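You operate a simulated robot arm through the tools that you are given. There is no shell and no other tool. Be economical: measure what you need, move in short steps, check, and stop when the job is done.

The job below is to be done with a simulated two-armed robot. You get a single attempt, and the scene is never put back.

## Task
On the sideboard top, fold the tea towel in half and then in half again.

It is judged by the outcome, as a careful person would: the job done as asked, and still so three seconds after it is handed in. It fails if anything else is knocked over, pushed out of place, dropped, spilled or broken. Flat cloth is picked up by pressing the open fingertips on it (5 to 10 N) and closing them slowly along it; thin cloth reads only 2 to 8 mm in the jaws.

## Robot
Two 7-joint arms with two-finger parallel grippers on one trunk, on a base that drives. Base frame: it is fixed to the floor where the robot stands at the start and does not move with it; the origin is under the middle of the robot, x ahead of it, y to its left, z up. Units: m, degrees, N and s.
The left shoulder is at the start at [0.07, 0.163, 1.145], the right one opposite. Places, roughly: sideboard top [0.6, -0.1, 0.9]. Payload 3.43 kg a hand.
The TCP of each hand is the grasp point between the finger pads, 0.034 m short of the fingertips. In the tool frame z runs along the fingers and y along their closing line. The gripper opens to 0.128 m. The fingers are 0.024 m wide and 0.012 m thick; the gripper's body (0.048 by 0.13 m) begins 0.096 m behind the TCP.
Orientation is that of the tool frame in the base frame, as a unit quaternion [x, y, z, w]. With the fingers straight down and closing along the base's y, the tool's x points along the base's -x, its y along +y and its z along -z.

## Interface
- The arms move only by the tool play_rows. It takes "left_motion", "right_motion" or both (then of equal length, played together; a hand with none holds still); each is a list of rows, each a list of 7 numbers: the shift along the tool's x, y, z in mm, then the turn, a rotation vector about the tool's x, y, z in degrees, then the gripper command, from -1 (shut) to 1 (fully open), values between in proportion. In form: [[dx, dy, dz, rx, ry, rz, hand], ...]. A call has 1 to 12 rows; each row shifts and turns the commanded pose from where the row before left it, along the tool's axes as they then stand. Each row takes 0.2 s and may step no farther than 0.05 m and 8.6 degrees from the row before; otherwise, or with a gripper value out of range, the whole call is refused. A pose out of reach is approached as far as the arm can. The call stops where the force on the tool passes 40 N (or 10 N more than at its start, if that is more) or the arm is blocked; 0.2 s more then pass. Each finger travels about 0.153 m/s and halts on what it meets, pressing with about 23 N; the grip force reading is that of the motor and also rises with nothing between the fingers. The clock runs only during rows and for 0.2 s after the last one: add rows that do not move to give the fingers time. It gives the time, the measured TCP pose, the force on the tool (base axes), the opening and the grip force at its end, in the units of the frame above (readings bear some noise).
- Cameras (640 x 400 px; columns grow to the right, rows downward): "scene" is now at [0.1322, 0.0257, 1.3758]; the picture's right is [0.20, -0.98, 0.00], its down [-0.61, -0.13, -0.78] and it looks along [0.77, 0.16, -0.62] (base axes); focal length 259 px, centre (320, 200). "left" rides on the left gripper at [0.076, 0.011, -0.16] in its tool frame; the picture's right is [-0.15, 0.99, 0.00], its down [-0.88, -0.13, -0.46] and it looks along [-0.45, -0.07, 0.89] (tool axes); focal length 234 px, centre (320, 200). "right" rides on the right gripper at [0.076, -0.011, -0.16] in its tool frame; the picture's right is [0.15, 0.99, 0.00], its down [-0.88, 0.13, -0.46] and it looks along [-0.45, 0.07, 0.89] (tool axes); focal length 234 px, centre (320, 200). There is no depth. A picture from a camera that has moved, and an enlarged one, comes with that camera's place and axes in the base frame and with its lens. The place of the scene camera against the robot may be out by one fixed shift of up to 0.018 m in any direction.
- grab_frame(camera): a new picture of that camera. It takes no simulated time.
- lift_body(by): slides the trunk up (or, below 0, down) by that many m; the arms and the scene camera ride with it, the base frame stays. It gives what a move gives, with no picture.
- steer(legs): drives the robot by 1 to 6 legs, each [ahead, left, turn to the left] in m, m and degrees, along the robot's own axes; the way and the turn of a leg run together, so that a leg with both is an arc; at most 1.5 m and 180 degrees a leg. The arms and the cameras ride along, it lands a little off, and it stops where it bumps. It gives what a move gives.
- pan_tilt(pan, tilt): turns the head with the scene camera to pan (to the left, within 86 degrees either way) and tilt (down, from -29 to 69), counted from straight ahead of the robot. It gives what a move gives.
- inspect(camera, box): a new picture of the part [left, top, right, bottom] of that camera's present view, enlarged. It takes no simulated time.
- sign_off(): hands the job in; it is judged then, once.

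Go step by step. Nothing tells you exact positions but the pictures and the camera data: compare them with the known pose of the tool, close in by small moves and look again before you grip or let go. The budget is 120 turns and 88 pictures, counting those below and the enlarged ones. Unless the task says otherwise, let go and move clear before handing in, and close with one line.

The tools are called after "Request:" as a command line: name --argument value ..., lists and objects as JSON in quotes. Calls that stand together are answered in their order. play_rows: Moves the arms, as the interface text tells. Its arguments: {"type":"object","properties":{"left_motion":{"type":"array"},"right_motion":{"type":"array"}},"required":[]} The other tools are called the same way: lift_body (by) slides the trunk up or down; steer (legs) drives the base; pan_tilt (pan, tilt) turns the head that bears the scene camera; grab_frame (camera) takes a picture; inspect (camera, box) takes an enlarged picture of a part of a camera's view; sign_off () hands the job in.

At the start:

```text
clock: 0.0
left_tcp_pos: [0.5701, 0.1993, 1.1375]
left_orientation: [0.0, 1.0, 0.001, 0.001]
left_ft_force: [0.6, 0.2, 1.0]
left_grip_width: 0.128
left_grasp_force: 0.2
right_tcp_pos: [0.4088, -0.1648, 1.1426]
right_orientation: [-0.001, 1.0, 0.001, 0.0]
right_ft_force: [-0.2, 0.1, -0.3]
right_grip_width: 0.128
right_grasp_force: 0.1
trunk travel left (down, up): [-0.625, 0.315]
robot x, y, heading: [0.0024, -0.0008, -0.2]
head pan, tilt: [11.8, 38.5]
```

scene: 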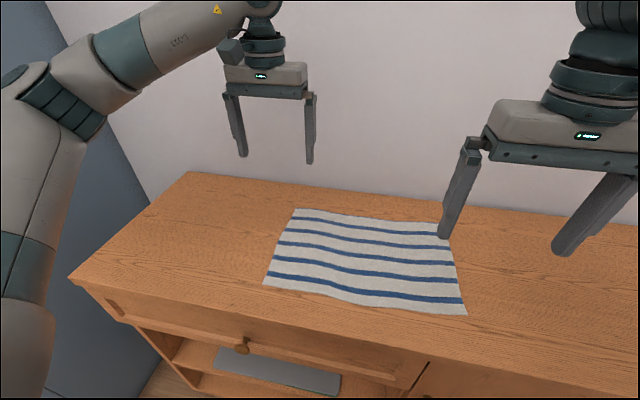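
right: 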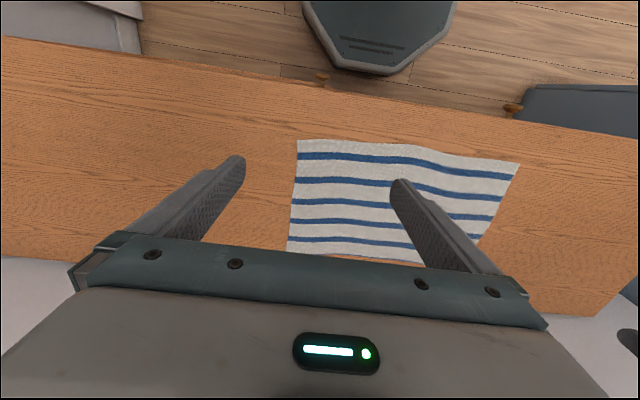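
left: 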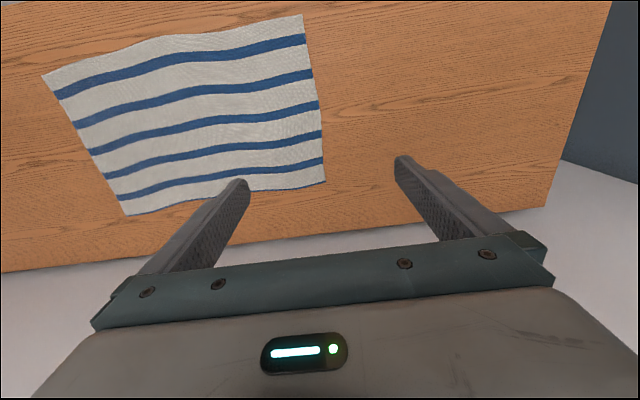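

The towel lies about 0.40 m along y by 0.25 m along x. Its corners are near (0.411, 0.197), (0.427, -0.201), (0.67, -0.20) and (0.664, 0.195), with the top at about z = 0.90. I'll bring both hands above the near corners to fold the near edge onto the far edge.

Request:
play_rows --left_motion '[[30, -7.4, 30, 0, 0, 0, -0.375], [30, -7.4, 30, 0, 0, 0, -0.375], [30, -7.4, 30, 0, 0, 0, -0.375], [30, -7.4, 30, 0, 0, 0, -0.375], [27, -7.4, 30, 0, 0, 0, -0.375], [0, 0, 0, 0, 0, 0, -0.375]]' --right_motion '[[-5.6, -0.2, 30.4, 0, 0, 0, -0.375], [-5.6, -0.2, 30.4, 0, 0, 0, -0.375], [-5.6, -0.2, 30.4, 0, 0, 0, -0.375], [-5.6, -0.2, 30.4, 0, 0, 0, -0.375], [-5.6, -0.2, 30.4, 0, 0, 0, -0.375], [0, 0, 0, 0, 0, 0, -0.375]]'

Request:
grab_frame --camera "left"

Request:
grab_frame --camera "right"

```text
clock: 1.4
left_tcp_pos: [0.4236, 0.162, 0.9871]
left_orientation: [0.0, 1.0, 0.0, 0.001]
left_ft_force: [-0.2, 0.5, -0.2]
left_grip_width: 0.0399
left_grasp_force: 0.0
right_tcp_pos: [0.4355, -0.1662, 0.9902]
right_orientation: [0.0, 1.0, 0.0, 0.0]
right_ft_force: [-0.1, 0.2, 0.8]
right_grip_width: 0.0399
right_grasp_force: 0.0
trunk travel left (down, up): [-0.625, 0.315]
robot x, y, heading: [0.0024, 0.0011, 0.0]
head pan, tilt: [11.8, 38.5]
```

```text
84 pictures are left
camera left: at [0.3452, 0.1725, 1.1461], right [0.15, 0.99, 0.0], down [0.88, -0.13, 0.46], along [0.45, -0.07, -0.89], focal length 234 px, centre (320, 200)
```

left: 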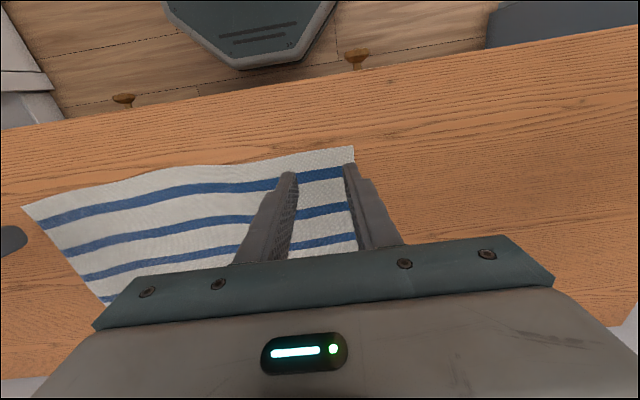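

```text
83 pictures are left
camera right: at [0.3601, -0.1757, 1.1499], right [-0.15, 0.99, 0.0], down [0.88, 0.13, 0.46], along [0.45, 0.07, -0.89], focal length 234 px, centre (320, 200)
```

right: 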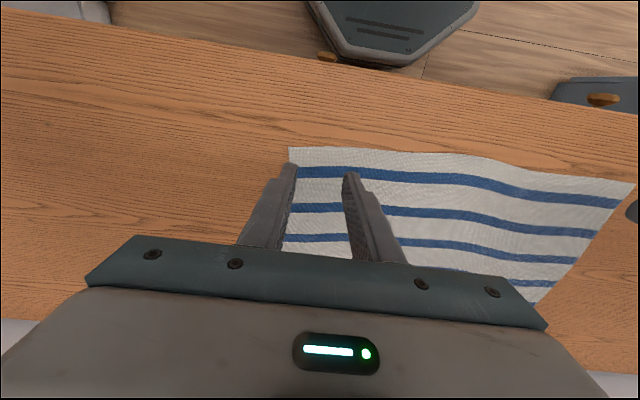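

Both hands are where I want them over the near corners. I'll lower them slowly to find contact.

Request:
play_rows --left_motion '[[0, 0, 20, 0, 0, 0, -0.375], [0, 0, 20, 0, 0, 0, -0.375], [0, 0, 5, 0, 0, 0, -0.375], [0, 0, 3, 0, 0, 0, -0.375], [0, 0, 2, 0, 0, 0, -0.375], [0, 0, 0, 0, 0, 0, -0.375]]' --right_motion '[[0, 3, 23, 0, 0, 0, -0.375], [0, 0, 20, 0, 0, 0, -0.375], [0, 0, 5, 0, 0, 0, -0.375], [0, 0, 3, 0, 0, 0, -0.375], [0, 0, 2, 0, 0, 0, -0.375], [0, 0, 0, 0, 0, 0, -0.375]]'

```text
clock: 2.8
left_tcp_pos: [0.4231, 0.1616, 0.9361]
left_orientation: [0.0, 1.0, 0.001, 0.0]
left_ft_force: [0.7, -0.7, 0.6]
left_grip_width: 0.0399
left_grasp_force: 0.0
right_tcp_pos: [0.435, -0.1634, 0.9379]
right_orientation: [0.0, 1.0, 0.0, 0.001]
right_ft_force: [-0.1, -0.6, 0.1]
right_grip_width: 0.04
right_grasp_force: 0.0
trunk travel left (down, up): [-0.625, 0.315]
robot x, y, heading: [-0.0029, -0.0003, -0.1]
head pan, tilt: [11.8, 38.5]
```

Request:
play_rows --left_motion '[[0, 0, 1.5, 0, 0, 0, -0.375], [0, 0, 1.5, 0, 0, 0, -0.375], [0, 0, 0, 0, 0, 0, -0.375]]' --right_motion '[[0, 0, 1.5, 0, 0, 0, -0.375], [0, 0, 1.5, 0, 0, 0, -0.375], [0, 0, 0, 0, 0, 0, -0.375]]'

```text
clock: 3.6
left_tcp_pos: [0.4229, 0.1624, 0.936]
left_orientation: [-0.001, 1.0, 0.0, 0.003]
left_ft_force: [3.7, 4.1, 29.7]
left_grip_width: 0.0398
left_grasp_force: 0.0
right_tcp_pos: [0.4366, -0.1626, 0.9347]
right_orientation: [0.001, 1.0, 0.0, 0.001]
right_ft_force: [0.0, -1.0, 1.6]
right_grip_width: 0.0399
right_grasp_force: 0.1
trunk travel left (down, up): [-0.625, 0.315]
robot x, y, heading: [0.0029, 0.0009, 0.1]
head pan, tilt: [11.8, 38.5]
```

The left hand is pressing too hard at about 30 N and the right has just touched. I'll ease the left up and press the right a little.

Request:
play_rows --left_motion '[[0, 0, -2.0, 0, 0, 0, -0.375], [0, 0, 0, 0, 0, 0, -0.375]]' --right_motion '[[0, 0, 0.8, 0, 0, 0, -0.375], [0, 0, 0, 0, 0, 0, -0.375]]'

```text
clock: 4.2
left_tcp_pos: [0.4213, 0.1597, 0.9347]
left_orientation: [0.0, 1.0, 0.0, 0.001]
left_ft_force: [2.2, 0.7, 11.1]
left_grip_width: 0.0399
left_grasp_force: 0.0
right_tcp_pos: [0.4357, -0.1625, 0.9369]
right_orientation: [0.0, 1.0, 0.0, 0.0]
right_ft_force: [-1.7, -1.7, 18.0]
right_grip_width: 0.04
right_grasp_force: 0.0
trunk travel left (down, up): [-0.625, 0.315]
robot x, y, heading: [-0.0029, 0.0064, 0.1]
head pan, tilt: [11.8, 38.5]
```

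Contact is firm on both hands. I'll trim to roughly 8 N and close slowly.

Request:
play_rows --left_motion '[[0, 0, -0.3, 0, 0, 0, -0.375], [0, 0, 0, 0, 0, 0, -0.44], [0, 0, 0, 0, 0, 0, -0.5], [0, 0, 0, 0, 0, 0, -0.56], [0, 0, 0, 0, 0, 0, -0.62], [0, 0, 0, 0, 0, 0, -0.68], [0, 0, 0, 0, 0, 0, -0.74]]' --right_motion '[[0, 0, -0.9, 0, 0, 0, -0.375], [0, 0, 0, 0, 0, 0, -0.44], [0, 0, 0, 0, 0, 0, -0.5], [0, 0, 0, 0, 0, 0, -0.56], [0, 0, 0, 0, 0, 0, -0.62], [0, 0, 0, 0, 0, 0, -0.68], [0, 0, 0, 0, 0, 0, -0.74]]'

Request:
grab_frame --camera "left"

Request:
grab_frame --camera "right"

```text
clock: 5.8
left_tcp_pos: [0.4228, 0.1616, 0.9346]
left_orientation: [0.001, 1.0, 0.0, 0.001]
left_ft_force: [-0.5, -0.1, 3.7]
left_grip_width: 0.0163
left_grasp_force: 0.1
right_tcp_pos: [0.4356, -0.1624, 0.936]
right_orientation: [0.0, 1.0, 0.0, 0.0]
right_ft_force: [-0.9, 0.1, 9.3]
right_grip_width: 0.0156
right_grasp_force: 0.2
trunk travel left (down, up): [-0.625, 0.315]
robot x, y, heading: [0.0028, 0.0005, 0.0]
head pan, tilt: [11.8, 38.5]
```

```text
82 pictures are left
camera left: at [0.3444, 0.1728, 1.0952], right [0.15, 0.99, 0.0], down [0.88, -0.13, 0.46], along [0.45, -0.07, -0.89], focal length 234 px, centre (320, 200)
```

left: 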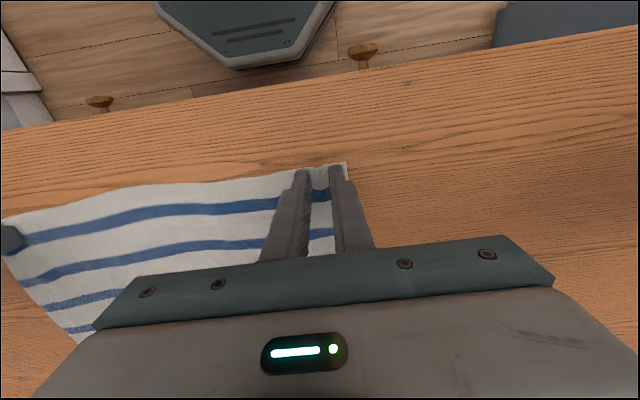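

```text
81 pictures are left
camera right: at [0.36, -0.1726, 1.0959], right [-0.15, 0.99, 0.0], down [0.88, 0.13, 0.46], along [0.45, 0.07, -0.89], focal length 234 px, centre (320, 200)
```

right: 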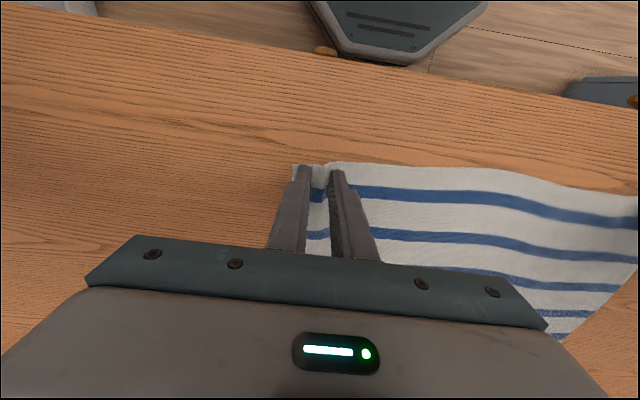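

The cloth is bunching between the fingers on both sides. I'll finish closing.

Request:
play_rows --left_motion '[[0, 0, 0.2, 0, 0, 0, -0.8], [0, 0, 0, 0, 0, 0, -0.86], [0, 0, 0, 0, 0, 0, -0.92], [0, 0, 0, 0, 0, 0, -1], [0, 0, 0, 0, 0, 0, -1], [0, 0, 0, 0, 0, 0, -1]]' --right_motion '[[0, 0, 0, 0, 0, 0, -0.8], [0, 0, 0, 0, 0, 0, -0.86], [0, 0, 0, 0, 0, 0, -0.92], [0, 0, 0, 0, 0, 0, -1], [0, 0, 0, 0, 0, 0, -1], [0, 0, 0, 0, 0, 0, -1]]'

Request:
grab_frame --camera "left"

Request:
grab_frame --camera "right"

```text
clock: 7.2
left_tcp_pos: [0.4213, 0.1606, 0.9364]
left_orientation: [0.0, 1.0, -0.001, 0.001]
left_ft_force: [0.7, -7.1, 2.9]
left_grip_width: 0.0023
left_grasp_force: 23.2
right_tcp_pos: [0.4355, -0.1628, 0.9359]
right_orientation: [0.0, 1.0, 0.001, 0.0]
right_ft_force: [0.4, 7.3, 8.5]
right_grip_width: 0.0024
right_grasp_force: 23.2
trunk travel left (down, up): [-0.625, 0.315]
robot x, y, heading: [0.0006, -0.0006, 0.3]
head pan, tilt: [11.8, 38.5]
```

```text
80 pictures are left
camera left: at [0.3446, 0.1727, 1.0951], right [0.15, 0.99, 0.0], down [0.88, -0.13, 0.46], along [0.45, -0.07, -0.89], focal length 234 px, centre (320, 200)
```

left: 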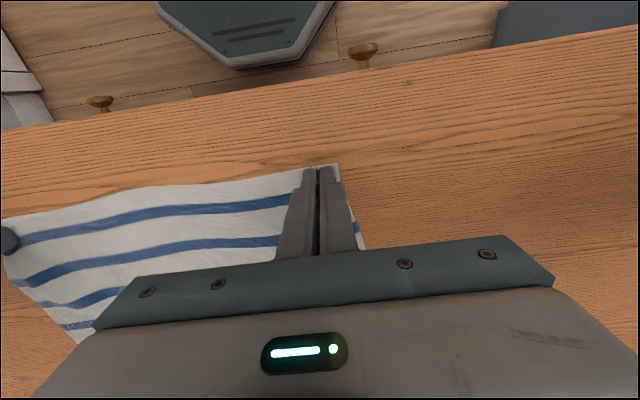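

```text
79 pictures are left
camera right: at [0.3601, -0.1724, 1.096], right [-0.15, 0.99, 0.0], down [0.88, 0.13, 0.46], along [0.45, 0.07, -0.89], focal length 234 px, centre (320, 200)
```

right: 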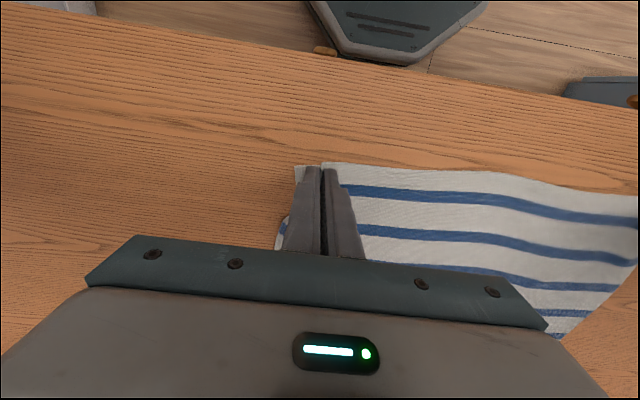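

Both hands read 2.3 mm with cloth in the jaws. I'll lift a little along the fold arc and check.

Request:
play_rows --left_motion '[[0, 0, -15, 0, 0, 0, -1], [-3, 0, -15, 0, 0, 0, -1], [-6, 0, -15, 0, 0, 0, -1], [-8, 0, -15, 0, 0, 0, -1]]' --right_motion '[[0, 0, -15, 0, 0, 0, -1], [-3, 0, -15, 0, 0, 0, -1], [-6, 0, -15, 0, 0, 0, -1], [-8, 0, -15, 0, 0, 0, -1]]'

Request:
grab_frame --camera "scene"

```text
clock: 8.2
left_tcp_pos: [0.44, 0.1621, 0.9944]
left_orientation: [0.0, 1.0, 0.001, 0.002]
left_ft_force: [0.6, -5.5, -0.4]
left_grip_width: 0.0019
left_grasp_force: 22.8
right_tcp_pos: [0.4536, -0.1615, 0.9965]
right_orientation: [0.0, 1.0, 0.0, 0.0]
right_ft_force: [0.2, 6.4, -0.7]
right_grip_width: 0.0024
right_grasp_force: 22.8
trunk travel left (down, up): [-0.625, 0.315]
robot x, y, heading: [-0.0034, -0.0011, -0.2]
head pan, tilt: [11.8, 38.5]
```

```text
78 pictures are left
camera scene: at [0.132, 0.0258, 1.3757], right [0.2, -0.98, 0.0], down [-0.61, -0.13, -0.78], along [0.77, 0.16, -0.62], focal length 259 px, centre (320, 200)
```

scene: 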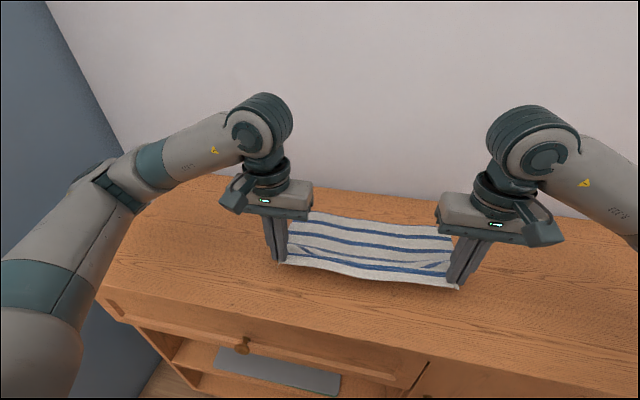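

Both corners came up cleanly. I'll carry the edge over along the arc to just above the far edge.

Request:
play_rows --left_motion '[[-15, 0, -12, 0, 0, 0, -1], [-15, 0, -13, 0, 0, 0, -1], [-20, 0, -8, 0, 0, 0, -1], [-20, 0, -7, 0, 0, 0, -1], [-20, 0, 0, 0, 0, 0, -1], [-20, 0, 0, 0, 0, 0, -1], [-18, 0, 7, 0, 0, 0, -1], [-17, 0, 8, 0, 0, 0, -1], [-13, 0, 15, 0, 0, 0, -1], [-12, 0, 15, 0, 0, 0, -1], [-9, 0, 15, 0, 0, 0, -1], [-9, 0, 15, 0, 0, 0, -1]]' --right_motion '[[-15, 0, -12, 0, 0, 0, -1], [-15, 0, -13, 0, 0, 0, -1], [-20, 0, -8, 0, 0, 0, -1], [-20, 0, -7, 0, 0, 0, -1], [-20, 0, 0, 0, 0, 0, -1], [-20, 0, 0, 0, 0, 0, -1], [-18, 0, 7, 0, 0, 0, -1], [-17, 0, 8, 0, 0, 0, -1], [-13, 0, 15, 0, 0, 0, -1], [-12, 0, 15, 0, 0, 0, -1], [-7, 0, 15, 0, 0, 0, -1], [-7, 0, 15, 0, 0, 0, -1]]'

Request:
grab_frame --camera "scene"

Request:
grab_frame --camera "left"

Request:
grab_frame --camera "right"

```text
clock: 10.8
left_tcp_pos: [0.627, 0.1619, 0.9618]
left_orientation: [0.0, 1.0, 0.001, 0.001]
left_ft_force: [-0.5, -6.6, -0.7]
left_grip_width: 0.0024
left_grasp_force: 23.0
right_tcp_pos: [0.6379, -0.1625, 0.9594]
right_orientation: [0.0, 1.0, 0.0, -0.001]
right_ft_force: [0.7, 6.9, 0.9]
right_grip_width: 0.0022
right_grasp_force: 22.8
trunk travel left (down, up): [-0.625, 0.315]
robot x, y, heading: [0.0011, 0.0024, 0.0]
head pan, tilt: [11.8, 38.5]
```

```text
77 pictures are left
camera scene: at [0.1331, 0.0258, 1.3757], right [0.2, -0.98, 0.0], down [-0.61, -0.13, -0.78], along [0.77, 0.16, -0.62], focal length 259 px, centre (320, 200)
```

scene: 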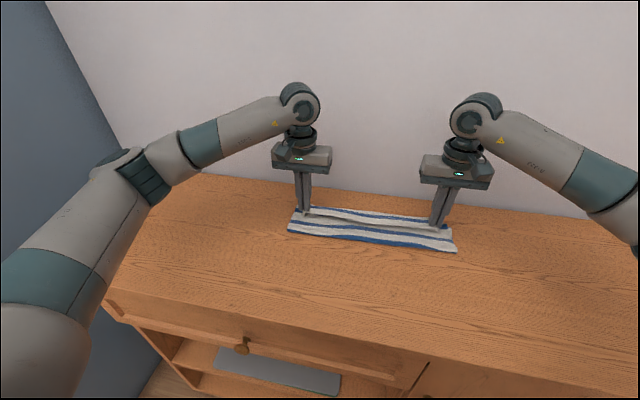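

```text
76 pictures are left
camera left: at [0.5509, 0.1736, 1.121], right [0.15, 0.99, 0.0], down [0.88, -0.13, 0.46], along [0.45, -0.07, -0.89], focal length 234 px, centre (320, 200)
```

left: 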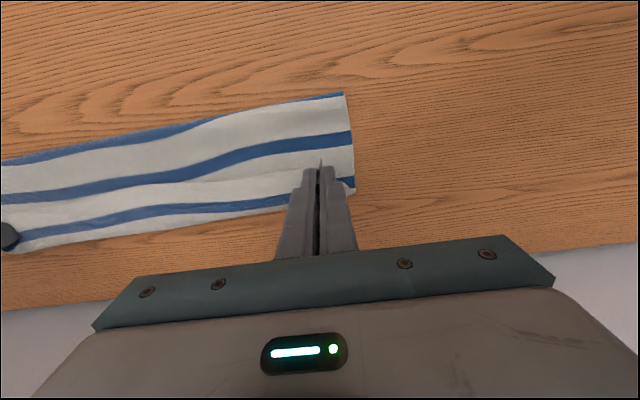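

```text
75 pictures are left
camera right: at [0.5629, -0.1716, 1.1197], right [-0.15, 0.99, 0.0], down [0.88, 0.13, 0.45], along [0.45, 0.07, -0.89], focal length 234 px, centre (320, 200)
```

right: 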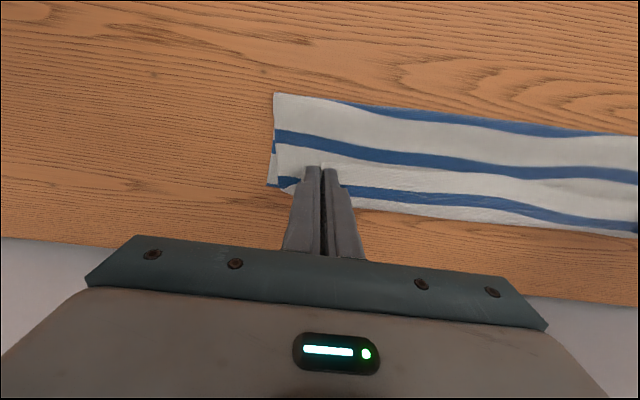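

The edge is now over the far side, but the fold line looks further forward than the middle. I'll zoom in before lowering.

Request:
inspect --camera "right" --box '[240, 70, 440, 270]'

Request:
inspect --camera "scene" --box '[260, 150, 500, 280]'

```text
2.00 times, centred on (340, 170) of right
camera zoom: at [0.5629, -0.1716, 1.1197], right [-0.15, 0.99, 0.0], down [0.88, 0.13, 0.45], along [0.45, 0.07, -0.89], focal length 468 px, centre (280, 260)
```

zoom: 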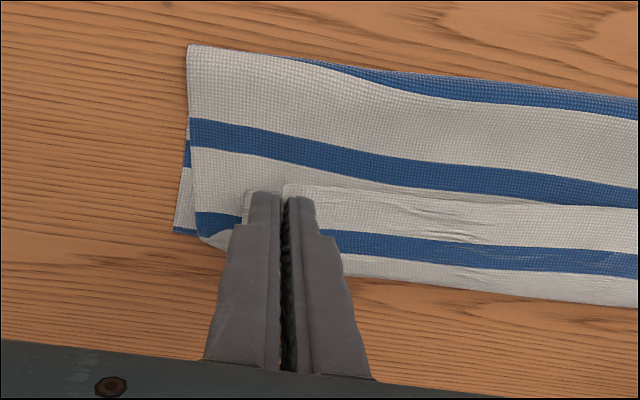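

```text
2.67 times, centred on (380, 215) of scene
camera zoom: at [0.1331, 0.0258, 1.3757], right [0.2, -0.98, 0.0], down [-0.61, -0.13, -0.78], along [0.77, 0.16, -0.62], focal length 691 px, centre (160, 160)
```

zoom: 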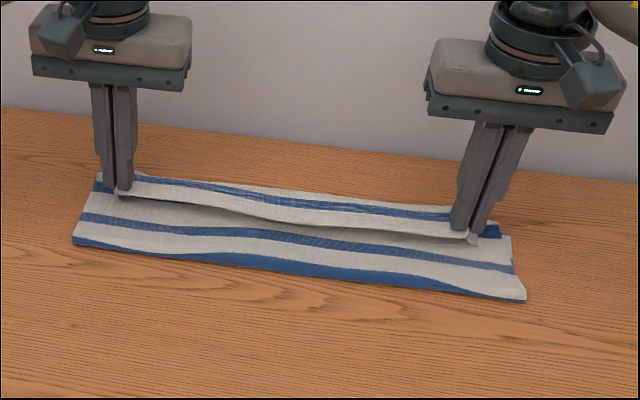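

As feared, holding 24 mm of the edge under vertical fingers turns the edge back on itself as a hem. I'll reverse the path, lay the edge back down and regrip only its very rim with tilted fingers.

Request:
play_rows --left_motion '[[9, 0, -15, 0, 0, 0, -1], [9, 0, -15, 0, 0, 0, -1], [12, 0, -15, 0, 0, 0, -1], [13, 0, -15, 0, 0, 0, -1], [17, 0, -8, 0, 0, 0, -1], [18, 0, -7, 0, 0, 0, -1], [20, 0, 0, 0, 0, 0, -1], [20, 0, 0, 0, 0, 0, -1], [20, 0, 7, 0, 0, 0, -1], [20, 0, 8, 0, 0, 0, -1], [15, 0, 13, 0, 0, 0, -1], [15, 0, 12, 0, 0, 0, -1]]' --right_motion '[[7, 0, -15, 0, 0, 0, -1], [7, 0, -15, 0, 0, 0, -1], [12, 0, -15, 0, 0, 0, -1], [13, 0, -15, 0, 0, 0, -1], [17, 0, -8, 0, 0, 0, -1], [18, 0, -7, 0, 0, 0, -1], [20, 0, 0, 0, 0, 0, -1], [20, 0, 0, 0, 0, 0, -1], [20, 0, 7, 0, 0, 0, -1], [20, 0, 8, 0, 0, 0, -1], [15, 0, 13, 0, 0, 0, -1], [15, 0, 12, 0, 0, 0, -1]]'

Request:
play_rows --left_motion '[[8, 0, 15, 0, 0, 0, -1], [6, 0, 15, 0, 0, 0, -1], [5, 0, 15, 0, 0, 0, -1], [1, 0, 11, 0, 0, 0, -1], [0, 0, 0, 0, 0, 0, -1]]' --right_motion '[[8, 0, 15, 0, 0, 0, -1], [6, 0, 15, 0, 0, 0, -1], [5, 0, 15, 0, 0, 0, -1], [1, 0, 11, 0, 0, 0, -1], [0, 0, 0, 0, 0, 0, -1]]'

Request:
grab_frame --camera "scene"

```text
clock: 13.4
left_tcp_pos: [0.4398, 0.1606, 0.9958]
left_orientation: [0.0, 1.0, 0.0, 0.001]
left_ft_force: [-0.4, -5.7, 0.3]
left_grip_width: 0.002
left_grasp_force: 23.1
right_tcp_pos: [0.4542, -0.1621, 0.9942]
right_orientation: [0.0, 1.0, 0.0, -0.001]
right_ft_force: [-0.1, 4.9, -0.7]
right_grip_width: 0.0024
right_grasp_force: 23.1
trunk travel left (down, up): [-0.625, 0.315]
robot x, y, heading: [0.0016, 0.0002, -0.2]
head pan, tilt: [11.8, 38.5]
```

```text
clock: 14.6
left_tcp_pos: [0.4197, 0.1609, 0.9396]
left_orientation: [0.0, 1.0, 0.0, 0.001]
left_ft_force: [-0.4, -5.0, 0.4]
left_grip_width: 0.0023
left_grasp_force: 22.3
right_tcp_pos: [0.4339, -0.1629, 0.9373]
right_orientation: [0.0, 1.0, 0.001, 0.0]
right_ft_force: [-0.3, 6.0, -0.3]
right_grip_width: 0.0023
right_grasp_force: 23.0
trunk travel left (down, up): [-0.625, 0.315]
robot x, y, heading: [0.0004, 0.0013, 0.1]
head pan, tilt: [11.8, 38.5]
```

```text
72 pictures are left
camera scene: at [0.1321, 0.0257, 1.3758], right [0.2, -0.98, 0.0], down [-0.61, -0.13, -0.78], along [0.77, 0.16, -0.62], focal length 259 px, centre (320, 200)
```

scene: 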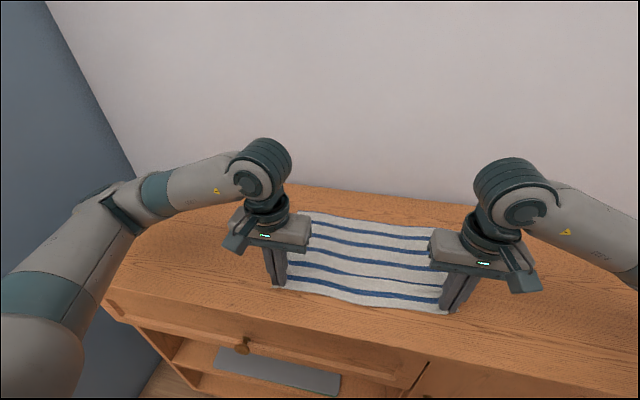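

The towel is back down flat. I'll release with a gentle spread, then raise the hands and tilt the fingers forward about 32 degrees.

Request:
play_rows --left_motion '[[0, 0, 0, 0, 0, 0, -0.9], [0, 0, 0, 0, 0, 0, -0.75], [0, 0, 0, 0, 0, 0, -0.6], [0, 0, 0, 0, 0, 0, -0.45], [0, 0, 0, 0, 0, 0, -0.375], [0, 0, -20, 0, 0, 0, -0.375], [0, 0, -20, 0, 0, 0, -0.375], [0, 0, 0, 0, -8, 0, -0.375], [0, 0, 0, 0, -8, 0, -0.375], [0, 0, 0, 0, -8, 0, -0.375], [0, 0, 0, 0, -8, 0, -0.375], [0, 0, 0, 0, 0, 0, -0.375]]' --right_motion '[[0, 0, 0, 0, 0, 0, -0.9], [0, 0, 0, 0, 0, 0, -0.75], [0, 0, 0, 0, 0, 0, -0.6], [0, 0, 0, 0, 0, 0, -0.45], [0, 0, 0, 0, 0, 0, -0.375], [0, 0, -20, 0, 0, 0, -0.375], [0, 0, -20, 0, 0, 0, -0.375], [0, 0, 0, 0, -8, 0, -0.375], [0, 0, 0, 0, -8, 0, -0.375], [0, 0, 0, 0, -8, 0, -0.375], [0, 0, 0, 0, -8, 0, -0.375], [0, 0, 0, 0, 0, 0, -0.375]]'

Request:
grab_frame --camera "left"

Request:
grab_frame --camera "right"

Request:
grab_frame --camera "scene"

```text
clock: 17.2
left_tcp_pos: [0.4875, 0.1408, 0.9924]
left_orientation: [0.0, 0.961, -0.001, 0.277]
left_ft_force: [0.6, 0.8, 0.6]
left_grip_width: 0.0399
left_grasp_force: 0.1
left hand out of reach, approached as far as the arm can: row 9, 10, 11
right_tcp_pos: [0.4887, -0.1455, 0.9887]
right_orientation: [0.0, 0.961, 0.0, 0.276]
right_ft_force: [-0.3, -0.3, 0.3]
right_grip_width: 0.0399
right_grasp_force: 0.0
right hand out of reach, approached as far as the arm can: row 10, 11
trunk travel left (down, up): [-0.625, 0.315]
robot x, y, heading: [0.0037, 0.002, 0.2]
head pan, tilt: [11.8, 38.5]
```

```text
71 pictures are left
camera left: at [0.3366, 0.1517, 1.088], right [0.12, 0.99, 0.08], down [0.5, -0.13, 0.85], along [0.85, -0.07, -0.52], focal length 234 px, centre (320, 200)
```

left: 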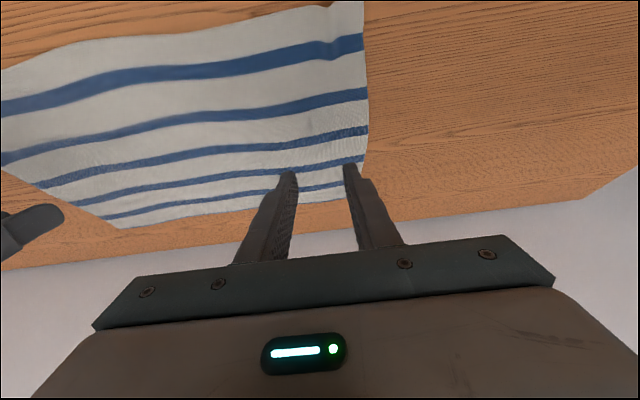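

```text
70 pictures are left
camera right: at [0.3401, -0.1554, 1.0843], right [-0.12, 0.99, -0.08], down [0.51, 0.13, 0.85], along [0.85, 0.07, -0.52], focal length 234 px, centre (320, 200)
```

right: 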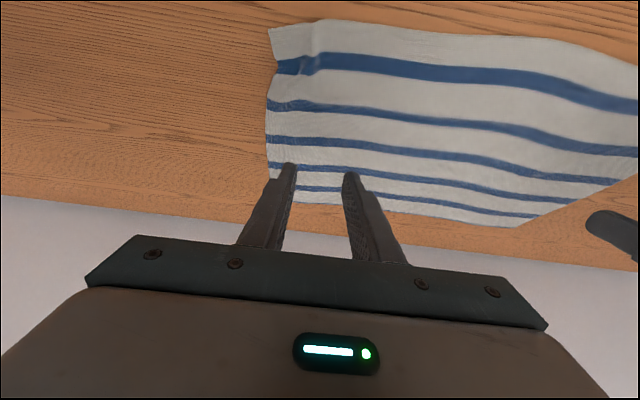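

```text
69 pictures are left
camera scene: at [0.132, 0.0257, 1.3758], right [0.2, -0.98, 0.0], down [-0.61, -0.13, -0.78], along [0.77, 0.16, -0.62], focal length 259 px, centre (320, 200)
```

scene: 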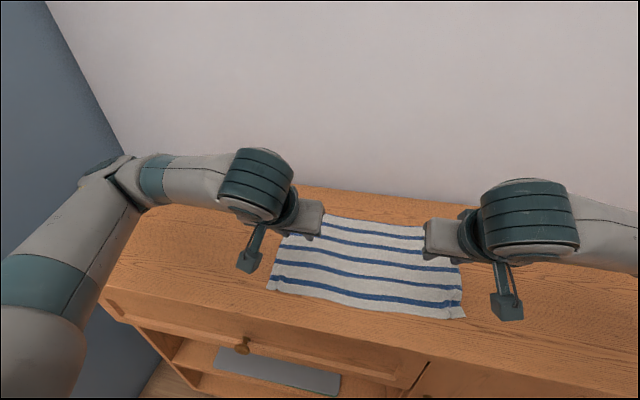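

The tilted pose near the robot is out of reach, so I'll back the base up by 0.10 m.

Request:
steer --legs '[[-0.1, 0, 0]]'

Request:
play_rows --left_motion '[[0, 0, 0, 0, 0, 0, -0.375], [0, 0, 0, 0, 0, 0, -0.375]]' --right_motion '[[0, 0, 0, 0, 0, 0, -0.375], [0, 0, 0, 0, 0, 0, -0.375]]'

Request:
grab_frame --camera "left"

Request:
grab_frame --camera "right"

```text
clock: 18.4
left_tcp_pos: [0.3871, 0.1394, 0.9932]
left_orientation: [-0.001, 0.961, 0.0, 0.275]
left_ft_force: [-0.1, -0.9, 0.3]
left_grip_width: 0.0402
left_grasp_force: 0.0
right_tcp_pos: [0.389, -0.1452, 0.9883]
right_orientation: [0.002, 0.962, -0.001, 0.274]
right_ft_force: [-0.9, -0.1, 0.4]
right_grip_width: 0.0399
right_grasp_force: 0.0
trunk travel left (down, up): [-0.625, 0.315]
robot x, y, heading: [-0.1005, -0.0033, -0.0]
head pan, tilt: [11.8, 38.5]
```

```text
clock: 18.9
left_tcp_pos: [0.387, 0.1392, 0.9934]
left_orientation: [0.0, 0.961, 0.0, 0.276]
left_ft_force: [-0.3, 0.6, 0.1]
left_grip_width: 0.0399
left_grasp_force: 0.1
right_tcp_pos: [0.3893, -0.1461, 0.9886]
right_orientation: [0.001, 0.961, 0.0, 0.275]
right_ft_force: [1.1, 0.4, 1.7]
right_grip_width: 0.0396
right_grasp_force: 0.0
trunk travel left (down, up): [-0.625, 0.315]
robot x, y, heading: [-0.102, 0.0003, -0.2]
head pan, tilt: [11.8, 38.5]
```

```text
68 pictures are left
camera left: at [0.2362, 0.1515, 1.0882], right [0.12, 0.99, 0.08], down [0.51, -0.13, 0.85], along [0.85, -0.07, -0.52], focal length 234 px, centre (320, 200)
```

left: 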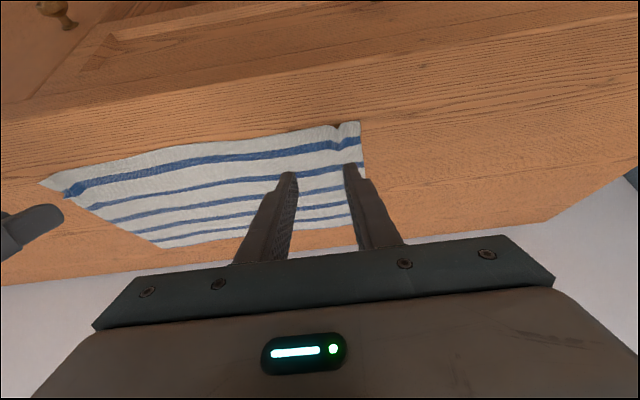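

```text
67 pictures are left
camera right: at [0.2395, -0.1557, 1.0846], right [-0.12, 0.99, -0.08], down [0.51, 0.13, 0.85], along [0.85, 0.07, -0.52], focal length 234 px, centre (320, 200)
```

right: 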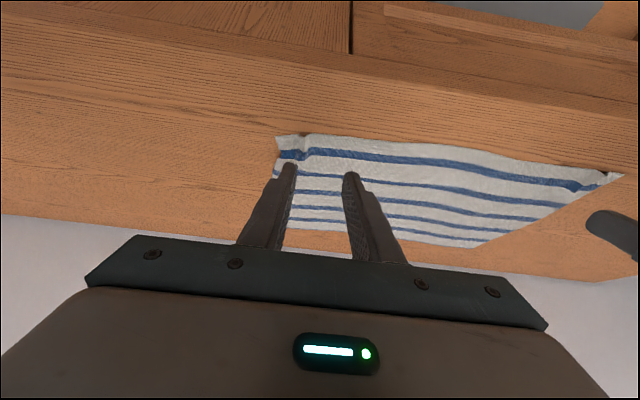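

With the base backed up, the tilt is reachable. The cloth still has a small pucker at each corner, at about (0.404, 0.165) and (0.4225, -0.161). I'll move the fingertips just above those rims.

Request:
play_rows --left_motion '[[5, 10.5, 25, 0, 0, 0, -0.375], [5, 10.5, 25, 0, 0, 0, -0.375], [0, 0, 0, 0, 0, 0, -0.375]]' --right_motion '[[-2.5, -7, 27, 0, 0, 0, -0.375], [-2.4, -7, 27, 0, 0, 0, -0.375], [0, 0, 0, 0, 0, 0, -0.375]]'

Request:
grab_frame --camera "left"

Request:
grab_frame --camera "right"

Request:
inspect --camera "scene" --box '[240, 140, 500, 320]'

```text
clock: 19.8
left_tcp_pos: [0.4049, 0.1617, 0.9443]
left_orientation: [0.0, 0.961, 0.0, 0.276]
left_ft_force: [-0.7, 0.5, -0.4]
left_grip_width: 0.0399
left_grasp_force: 0.1
right_tcp_pos: [0.4229, -0.1592, 0.9457]
right_orientation: [0.001, 0.961, 0.0, 0.275]
right_ft_force: [-0.3, 0.7, -0.8]
right_grip_width: 0.0399
right_grasp_force: 0.2
trunk travel left (down, up): [-0.625, 0.315]
robot x, y, heading: [-0.1004, 0.0004, -0.0]
head pan, tilt: [11.8, 38.5]
```

```text
66 pictures are left
camera left: at [0.2551, 0.1727, 1.04], right [0.12, 0.99, 0.08], down [0.51, -0.13, 0.85], along [0.85, -0.07, -0.52], focal length 234 px, centre (320, 200)
```

left: 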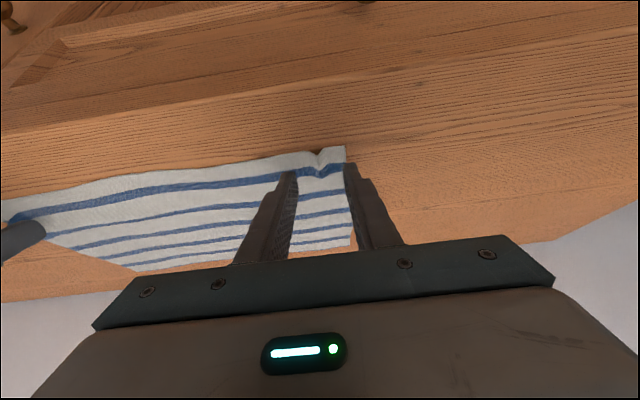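

```text
65 pictures are left
camera right: at [0.2731, -0.1691, 1.0413], right [-0.12, 0.99, -0.08], down [0.51, 0.13, 0.85], along [0.85, 0.07, -0.52], focal length 234 px, centre (320, 200)
```

right: 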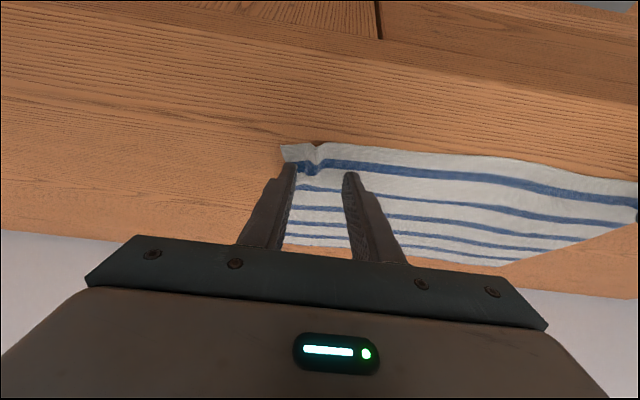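

```text
2.22 times, centred on (370, 230) of scene
camera zoom: at [0.032, 0.0253, 1.3758], right [0.2, -0.98, 0.0], down [-0.61, -0.13, -0.78], along [0.77, 0.16, -0.62], focal length 576 px, centre (209, 133)
```

zoom: 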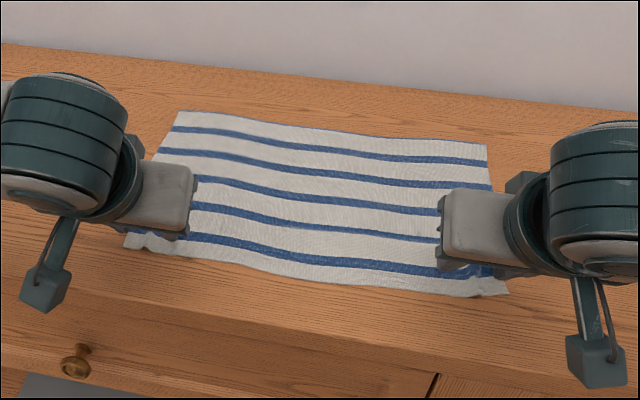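

The tips overlap the cloth by about 11 mm. I'll shift them back for a smaller overlap, narrow the opening and lower to near contact.

Request:
play_rows --left_motion '[[7.4, -4, 2.4, 0, 0, 0, -0.594], [0.5, 0, 0.85, 0, 0, 0, -0.594], [0, 0, 0, 0, 0, 0, -0.594]]' --right_motion '[[9.9, 0, 2.7, 0, 0, 0, -0.594], [0.5, 0, 0.85, 0, 0, 0, -0.594], [0, 0, 0, 0, 0, 0, -0.594]]'

```text
clock: 20.6
left_tcp_pos: [0.4001, 0.1571, 0.9377]
left_orientation: [0.001, 0.961, 0.0, 0.276]
left_ft_force: [0.3, -0.7, 0.4]
left_grip_width: 0.026
left_grasp_force: 0.1
right_tcp_pos: [0.4139, -0.1595, 0.9376]
right_orientation: [0.001, 0.961, 0.0, 0.275]
right_ft_force: [0.6, 0.7, 4.2]
right_grip_width: 0.0257
right_grasp_force: 0.1
trunk travel left (down, up): [-0.625, 0.315]
robot x, y, heading: [-0.1005, -0.0028, -0.2]
head pan, tilt: [11.8, 38.5]
```

Request:
play_rows --left_motion '[[0.6, 0, 1.0, 0, 0, 0, -0.594], [0, 0, 0, 0, 0, 0, -0.594]]' --right_motion '[[0.2, 0, 0.3, 0, 0, 0, -0.594], [0, 0, 0, 0, 0, 0, -0.594]]'

Request:
inspect --camera "left" --box '[240, 110, 440, 235]'

Request:
inspect --camera "right" --box '[220, 110, 420, 235]'

```text
clock: 21.1
left_tcp_pos: [0.4007, 0.1582, 0.9368]
left_orientation: [0.0, 0.961, 0.0, 0.276]
left_ft_force: [0.1, 0.4, 0.5]
left_grip_width: 0.0261
left_grasp_force: 0.1
right_tcp_pos: [0.415, -0.16, 0.9367]
right_orientation: [0.002, 0.961, -0.001, 0.276]
right_ft_force: [1.9, 1.1, 8.4]
right_grip_width: 0.0262
right_grasp_force: 0.1
trunk travel left (down, up): [-0.625, 0.315]
robot x, y, heading: [-0.0997, -0.0009, -0.1]
head pan, tilt: [11.8, 38.5]
```

```text
3.20 times, centred on (340, 172) of left
camera zoom: at [0.2498, 0.169, 1.0321], right [0.12, 0.99, 0.08], down [0.51, -0.13, 0.85], along [0.85, -0.07, -0.52], focal length 749 px, centre (256, 288)
```

zoom: 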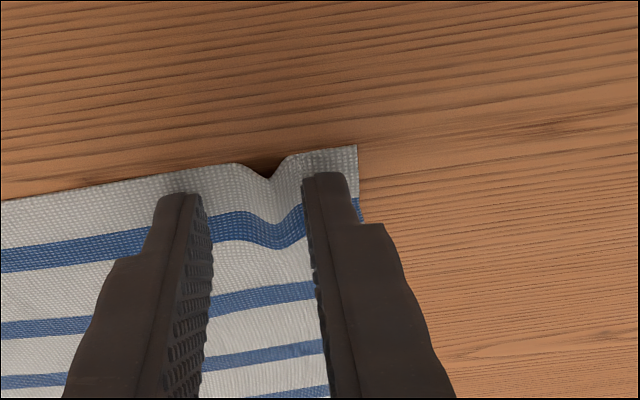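

```text
3.20 times, centred on (320, 172) of right
camera zoom: at [0.2658, -0.169, 1.0326], right [-0.12, 0.99, -0.08], down [0.51, 0.13, 0.85], along [0.85, 0.07, -0.52], focal length 749 px, centre (320, 288)
```

zoom: 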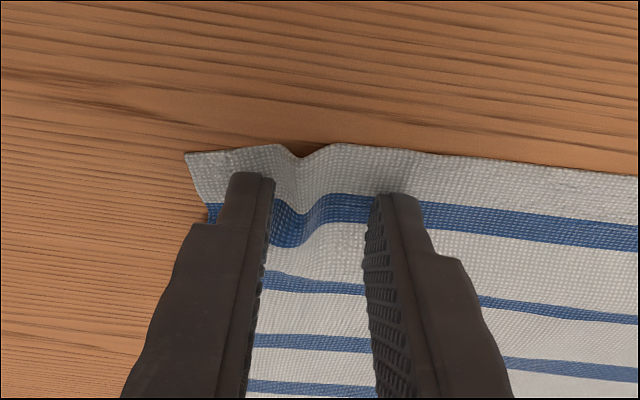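

The puckers sit between the fingers on both sides. I'll press the left a little more, then close both slowly.

Request:
play_rows --left_motion '[[0.5, 0, 0.8, 0, 0, 0, -0.594], [0.2, 0, 0.4, 0, 0, 0, -0.594], [0, 0, 0, 0, 0, 0, -0.594]]'

```text
clock: 21.9
left_tcp_pos: [0.4, 0.1574, 0.9356]
left_orientation: [0.0, 0.961, 0.0, 0.276]
left_ft_force: [2.2, -0.6, 10.9]
left_grip_width: 0.026
left_grasp_force: 0.1
right_tcp_pos: [0.4147, -0.1597, 0.9366]
right_orientation: [0.001, 0.961, -0.001, 0.276]
right_ft_force: [2.1, 2.1, 8.6]
right_grip_width: 0.0259
right_grasp_force: 0.0
trunk travel left (down, up): [-0.625, 0.315]
robot x, y, heading: [-0.1019, -0.0015, -0.0]
head pan, tilt: [11.8, 38.5]
```

Request:
play_rows --left_motion '[[0, 0, 0, 0, 0, 0, -0.65], [0, 0, 0, 0, 0, 0, -0.7], [0, 0, 0, 0, 0, 0, -0.75], [0, 0, 0, 0, 0, 0, -0.8], [0, 0, 0, 0, 0, 0, -0.85], [0, 0, 0, 0, 0, 0, -0.9], [0, 0, 0, 0, 0, 0, -0.95], [0, 0, 0, 0, 0, 0, -1], [0, 0, 0, 0, 0, 0, -1], [0, 0, 0, 0, 0, 0, -1]]' --right_motion '[[0, 0, 0, 0, 0, 0, -0.65], [0, 0, 0, 0, 0, 0, -0.7], [0, 0, 0, 0, 0, 0, -0.75], [0, 0, 0, 0, 0, 0, -0.8], [0, 0, 0, 0, 0, 0, -0.85], [0, 0, 0, 0, 0, 0, -0.9], [0, 0, 0, 0, 0, 0, -0.95], [0, 0, 0, 0, 0, 0, -1], [0, 0, 0, 0, 0, 0, -1], [0, 0, 0, 0, 0, 0, -1]]'

Request:
inspect --camera "left" --box '[240, 110, 440, 235]'

Request:
inspect --camera "right" --box '[220, 110, 420, 235]'

```text
clock: 24.1
left_tcp_pos: [0.3984, 0.1568, 0.9366]
left_orientation: [0.0, 0.961, -0.001, 0.276]
left_ft_force: [0.8, 1.5, 18.2]
left_grip_width: 0.0024
left_grasp_force: 22.8
right_tcp_pos: [0.4133, -0.1594, 0.9371]
right_orientation: [0.001, 0.961, 0.0, 0.276]
right_ft_force: [0.3, 1.4, 5.1]
right_grip_width: 0.0023
right_grasp_force: 23.1
trunk travel left (down, up): [-0.625, 0.315]
robot x, y, heading: [-0.101, -0.0008, 0.0]
head pan, tilt: [11.8, 38.5]
```

```text
3.20 times, centred on (340, 172) of left
camera zoom: at [0.2484, 0.169, 1.0313], right [0.12, 0.99, 0.08], down [0.5, -0.13, 0.85], along [0.85, -0.07, -0.51], focal length 749 px, centre (256, 288)
```

zoom: 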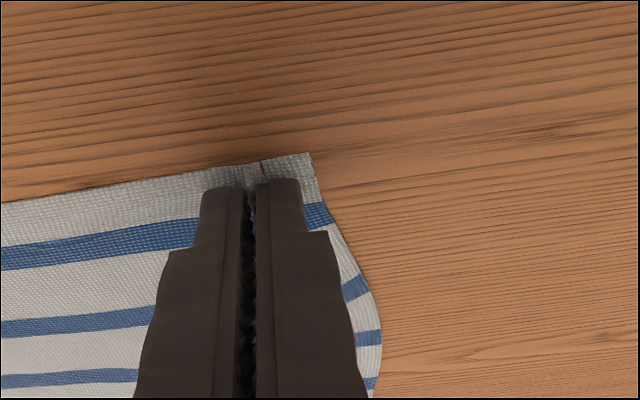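

```text
3.20 times, centred on (320, 172) of right
camera zoom: at [0.2645, -0.1694, 1.0327], right [-0.12, 0.99, -0.08], down [0.51, 0.13, 0.85], along [0.85, 0.07, -0.52], focal length 749 px, centre (320, 288)
```

zoom: 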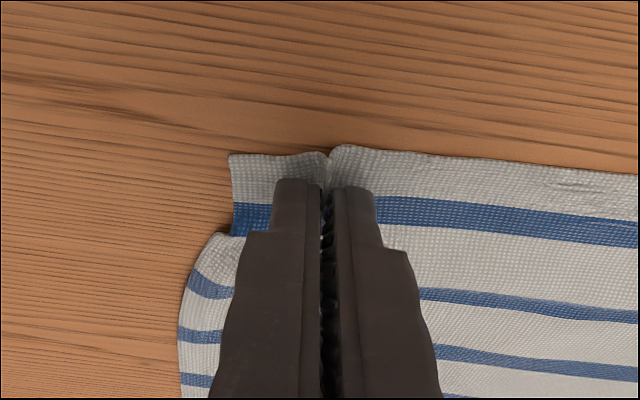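

Both rims are gripped. I'll lift along the arc while rolling the fingers, then drive the base forward 0.1 m mid-arc so the far side stays reachable.

Request:
play_rows --left_motion '[[-16.2, 0, -17.2, 0, 4.8, 0, -1], [-19.1, 0, -15.1, 0, 4.8, 0, -1], [-21.7, 0, -12.9, 0, 4.8, 0, -1], [-24, 0, -10.7, 0, 4.8, 0, -1], [-25.9, 0, -8.2, 0, 4.8, 0, -1]]' --right_motion '[[-16.2, 0, -17.2, 0, 4.8, 0, -1], [-19.1, 0, -15.1, 0, 4.8, 0, -1], [-21.7, 0, -12.9, 0, 4.8, 0, -1], [-24, 0, -10.7, 0, 4.8, 0, -1], [-25.9, 0, -8.2, 0, 4.8, 0, -1]]'

Request:
grab_frame --camera "scene"

```text
clock: 25.4
left_tcp_pos: [0.4736, 0.1565, 1.0301]
left_orientation: [0.001, 0.998, 0.0, 0.068]
left_ft_force: [1.2, 0.5, -0.6]
left_grip_width: 0.0022
left_grasp_force: 23.0
right_tcp_pos: [0.4892, -0.1605, 1.0313]
right_orientation: [0.001, 0.998, -0.001, 0.068]
right_ft_force: [0.6, 0.5, -1.4]
right_grip_width: 0.002
right_grasp_force: 22.8
trunk travel left (down, up): [-0.625, 0.315]
robot x, y, heading: [-0.1005, 0.0009, 0.2]
head pan, tilt: [11.8, 38.5]
```

```text
59 pictures are left
camera scene: at [0.034, 0.0257, 1.3755], right [0.2, -0.98, 0.0], down [-0.61, -0.13, -0.78], along [0.77, 0.16, -0.62], focal length 259 px, centre (320, 200)
```

scene: 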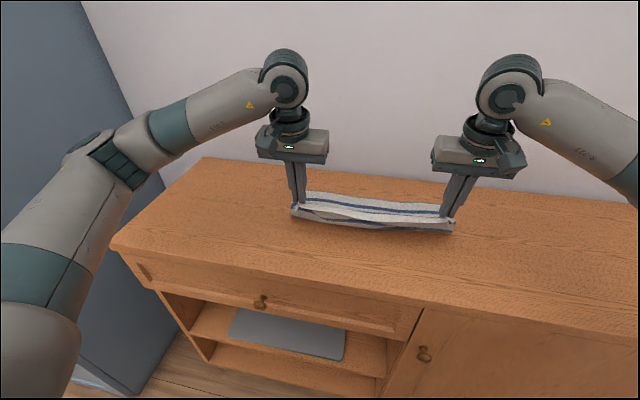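

The edge is up and clear. I'll drive forward 0.10 m now.

Request:
steer --legs '[[0.1, 0, 0]]'

Request:
grab_frame --camera "scene"

```text
clock: 26.5
left_tcp_pos: [0.5733, 0.1556, 1.0297]
left_orientation: [0.001, 0.998, 0.0, 0.069]
left_ft_force: [-0.3, 0.1, -0.2]
left_grip_width: 0.0018
left_grasp_force: 22.6
right_tcp_pos: [0.5878, -0.1613, 1.0315]
right_orientation: [0.001, 0.998, -0.001, 0.069]
right_ft_force: [-0.3, 0.9, 0.2]
right_grip_width: 0.002
right_grasp_force: 23.4
trunk travel left (down, up): [-0.625, 0.315]
robot x, y, heading: [0.0009, 0.0013, -0.1]
head pan, tilt: [11.8, 38.5]
```

```text
58 pictures are left
camera scene: at [0.1324, 0.0254, 1.3758], right [0.2, -0.98, 0.0], down [-0.61, -0.13, -0.78], along [0.77, 0.16, -0.62], focal length 259 px, centre (320, 200)
```

scene: 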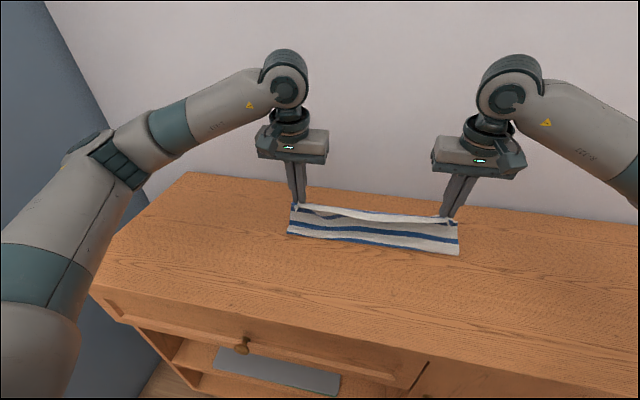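

The fold is forming well. I'll continue the rest of the arc with the fingers rolling back and stop a few cm above the far edge.

Request:
play_rows --left_motion '[[-5.6, 0, -1.2, 0, 6.4, 0, -1], [-5.5, 0, -1.85, 0, 6.4, 0, -1], [-5.2, 0, -2.5, 0, 6.4, 0, -1], [-28, 0, 4.3, 0, 4.8, 0, -1], [-27, 0, 6.9, 0, 4.8, 0, -1], [-25.3, 0, 9.6, 0, 4.8, 0, -1], [-23.6, 0, 12.2, 0, 4.8, 0, -1]]' --right_motion '[[-5.6, 0, -1.2, 0, 6.4, 0, -1], [-5.5, 0, -1.85, 0, 6.4, 0, -1], [-5.2, 0, -2.5, 0, 6.4, 0, -1], [-28, 0, 4.3, 0, 4.8, 0, -1], [-27, 0, 6.9, 0, 4.8, 0, -1], [-25.3, 0, 9.6, 0, 4.8, 0, -1], [-23.6, 0, 12.2, 0, 4.8, 0, -1]]'

Request:
grab_frame --camera "left"

Request:
grab_frame --camera "right"

Request:
inspect --camera "scene" --box '[260, 150, 500, 280]'

```text
clock: 28.1
left_tcp_pos: [0.6374, 0.1547, 0.9984]
left_orientation: [0.005, 0.969, -0.002, -0.246]
left_ft_force: [0.4, 0.3, 0.1]
left_grip_width: 0.002
left_grasp_force: 22.7
right_tcp_pos: [0.6477, -0.1528, 1.0155]
right_orientation: [-0.005, 0.972, -0.001, -0.237]
right_ft_force: [0.4, -0.1, 0.1]
right_grip_width: 0.0019
right_grasp_force: 22.6
trunk travel left (down, up): [-0.625, 0.315]
robot x, y, heading: [-0.0079, -0.0049, -0.4]
head pan, tilt: [11.8, 38.5]
```

```text
57 pictures are left
camera left: at [0.6455, 0.1673, 1.1745], right [0.14, 0.99, -0.08], down [0.99, -0.14, -0.02], along [-0.03, -0.07, -1.0], focal length 234 px, centre (320, 200)
```

left: 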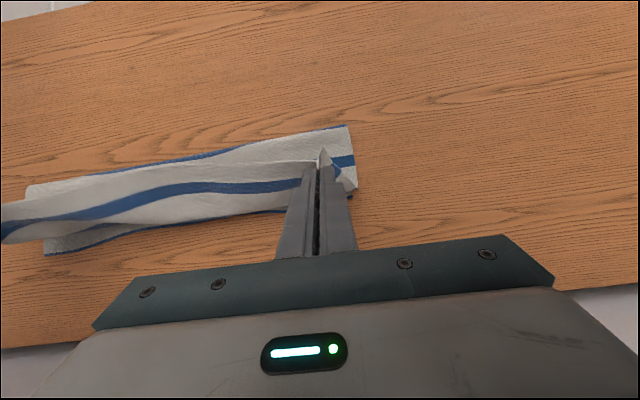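

```text
56 pictures are left
camera right: at [0.6534, -0.1626, 1.1925], right [-0.14, 0.99, 0.07], down [0.99, 0.14, 0.0], along [-0.01, 0.07, -1.0], focal length 234 px, centre (320, 200)
```

right: 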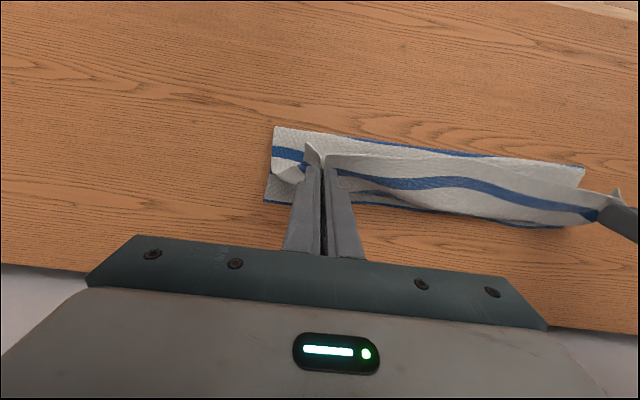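

```text
2.67 times, centred on (380, 215) of scene
camera zoom: at [0.0766, 0.0301, 1.3822], right [0.2, -0.98, 0.01], down [-0.58, -0.13, -0.8], along [0.79, 0.15, -0.59], focal length 691 px, centre (160, 160)
```

zoom: 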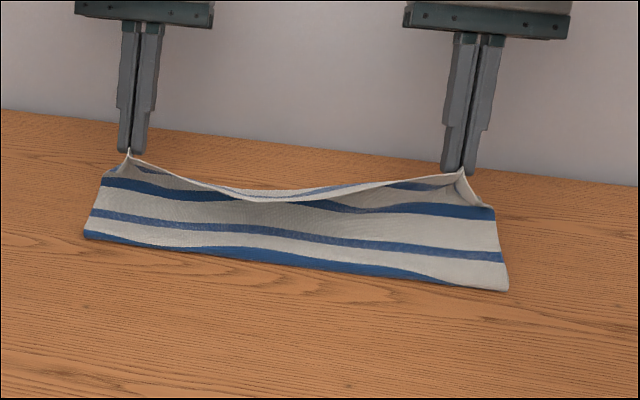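

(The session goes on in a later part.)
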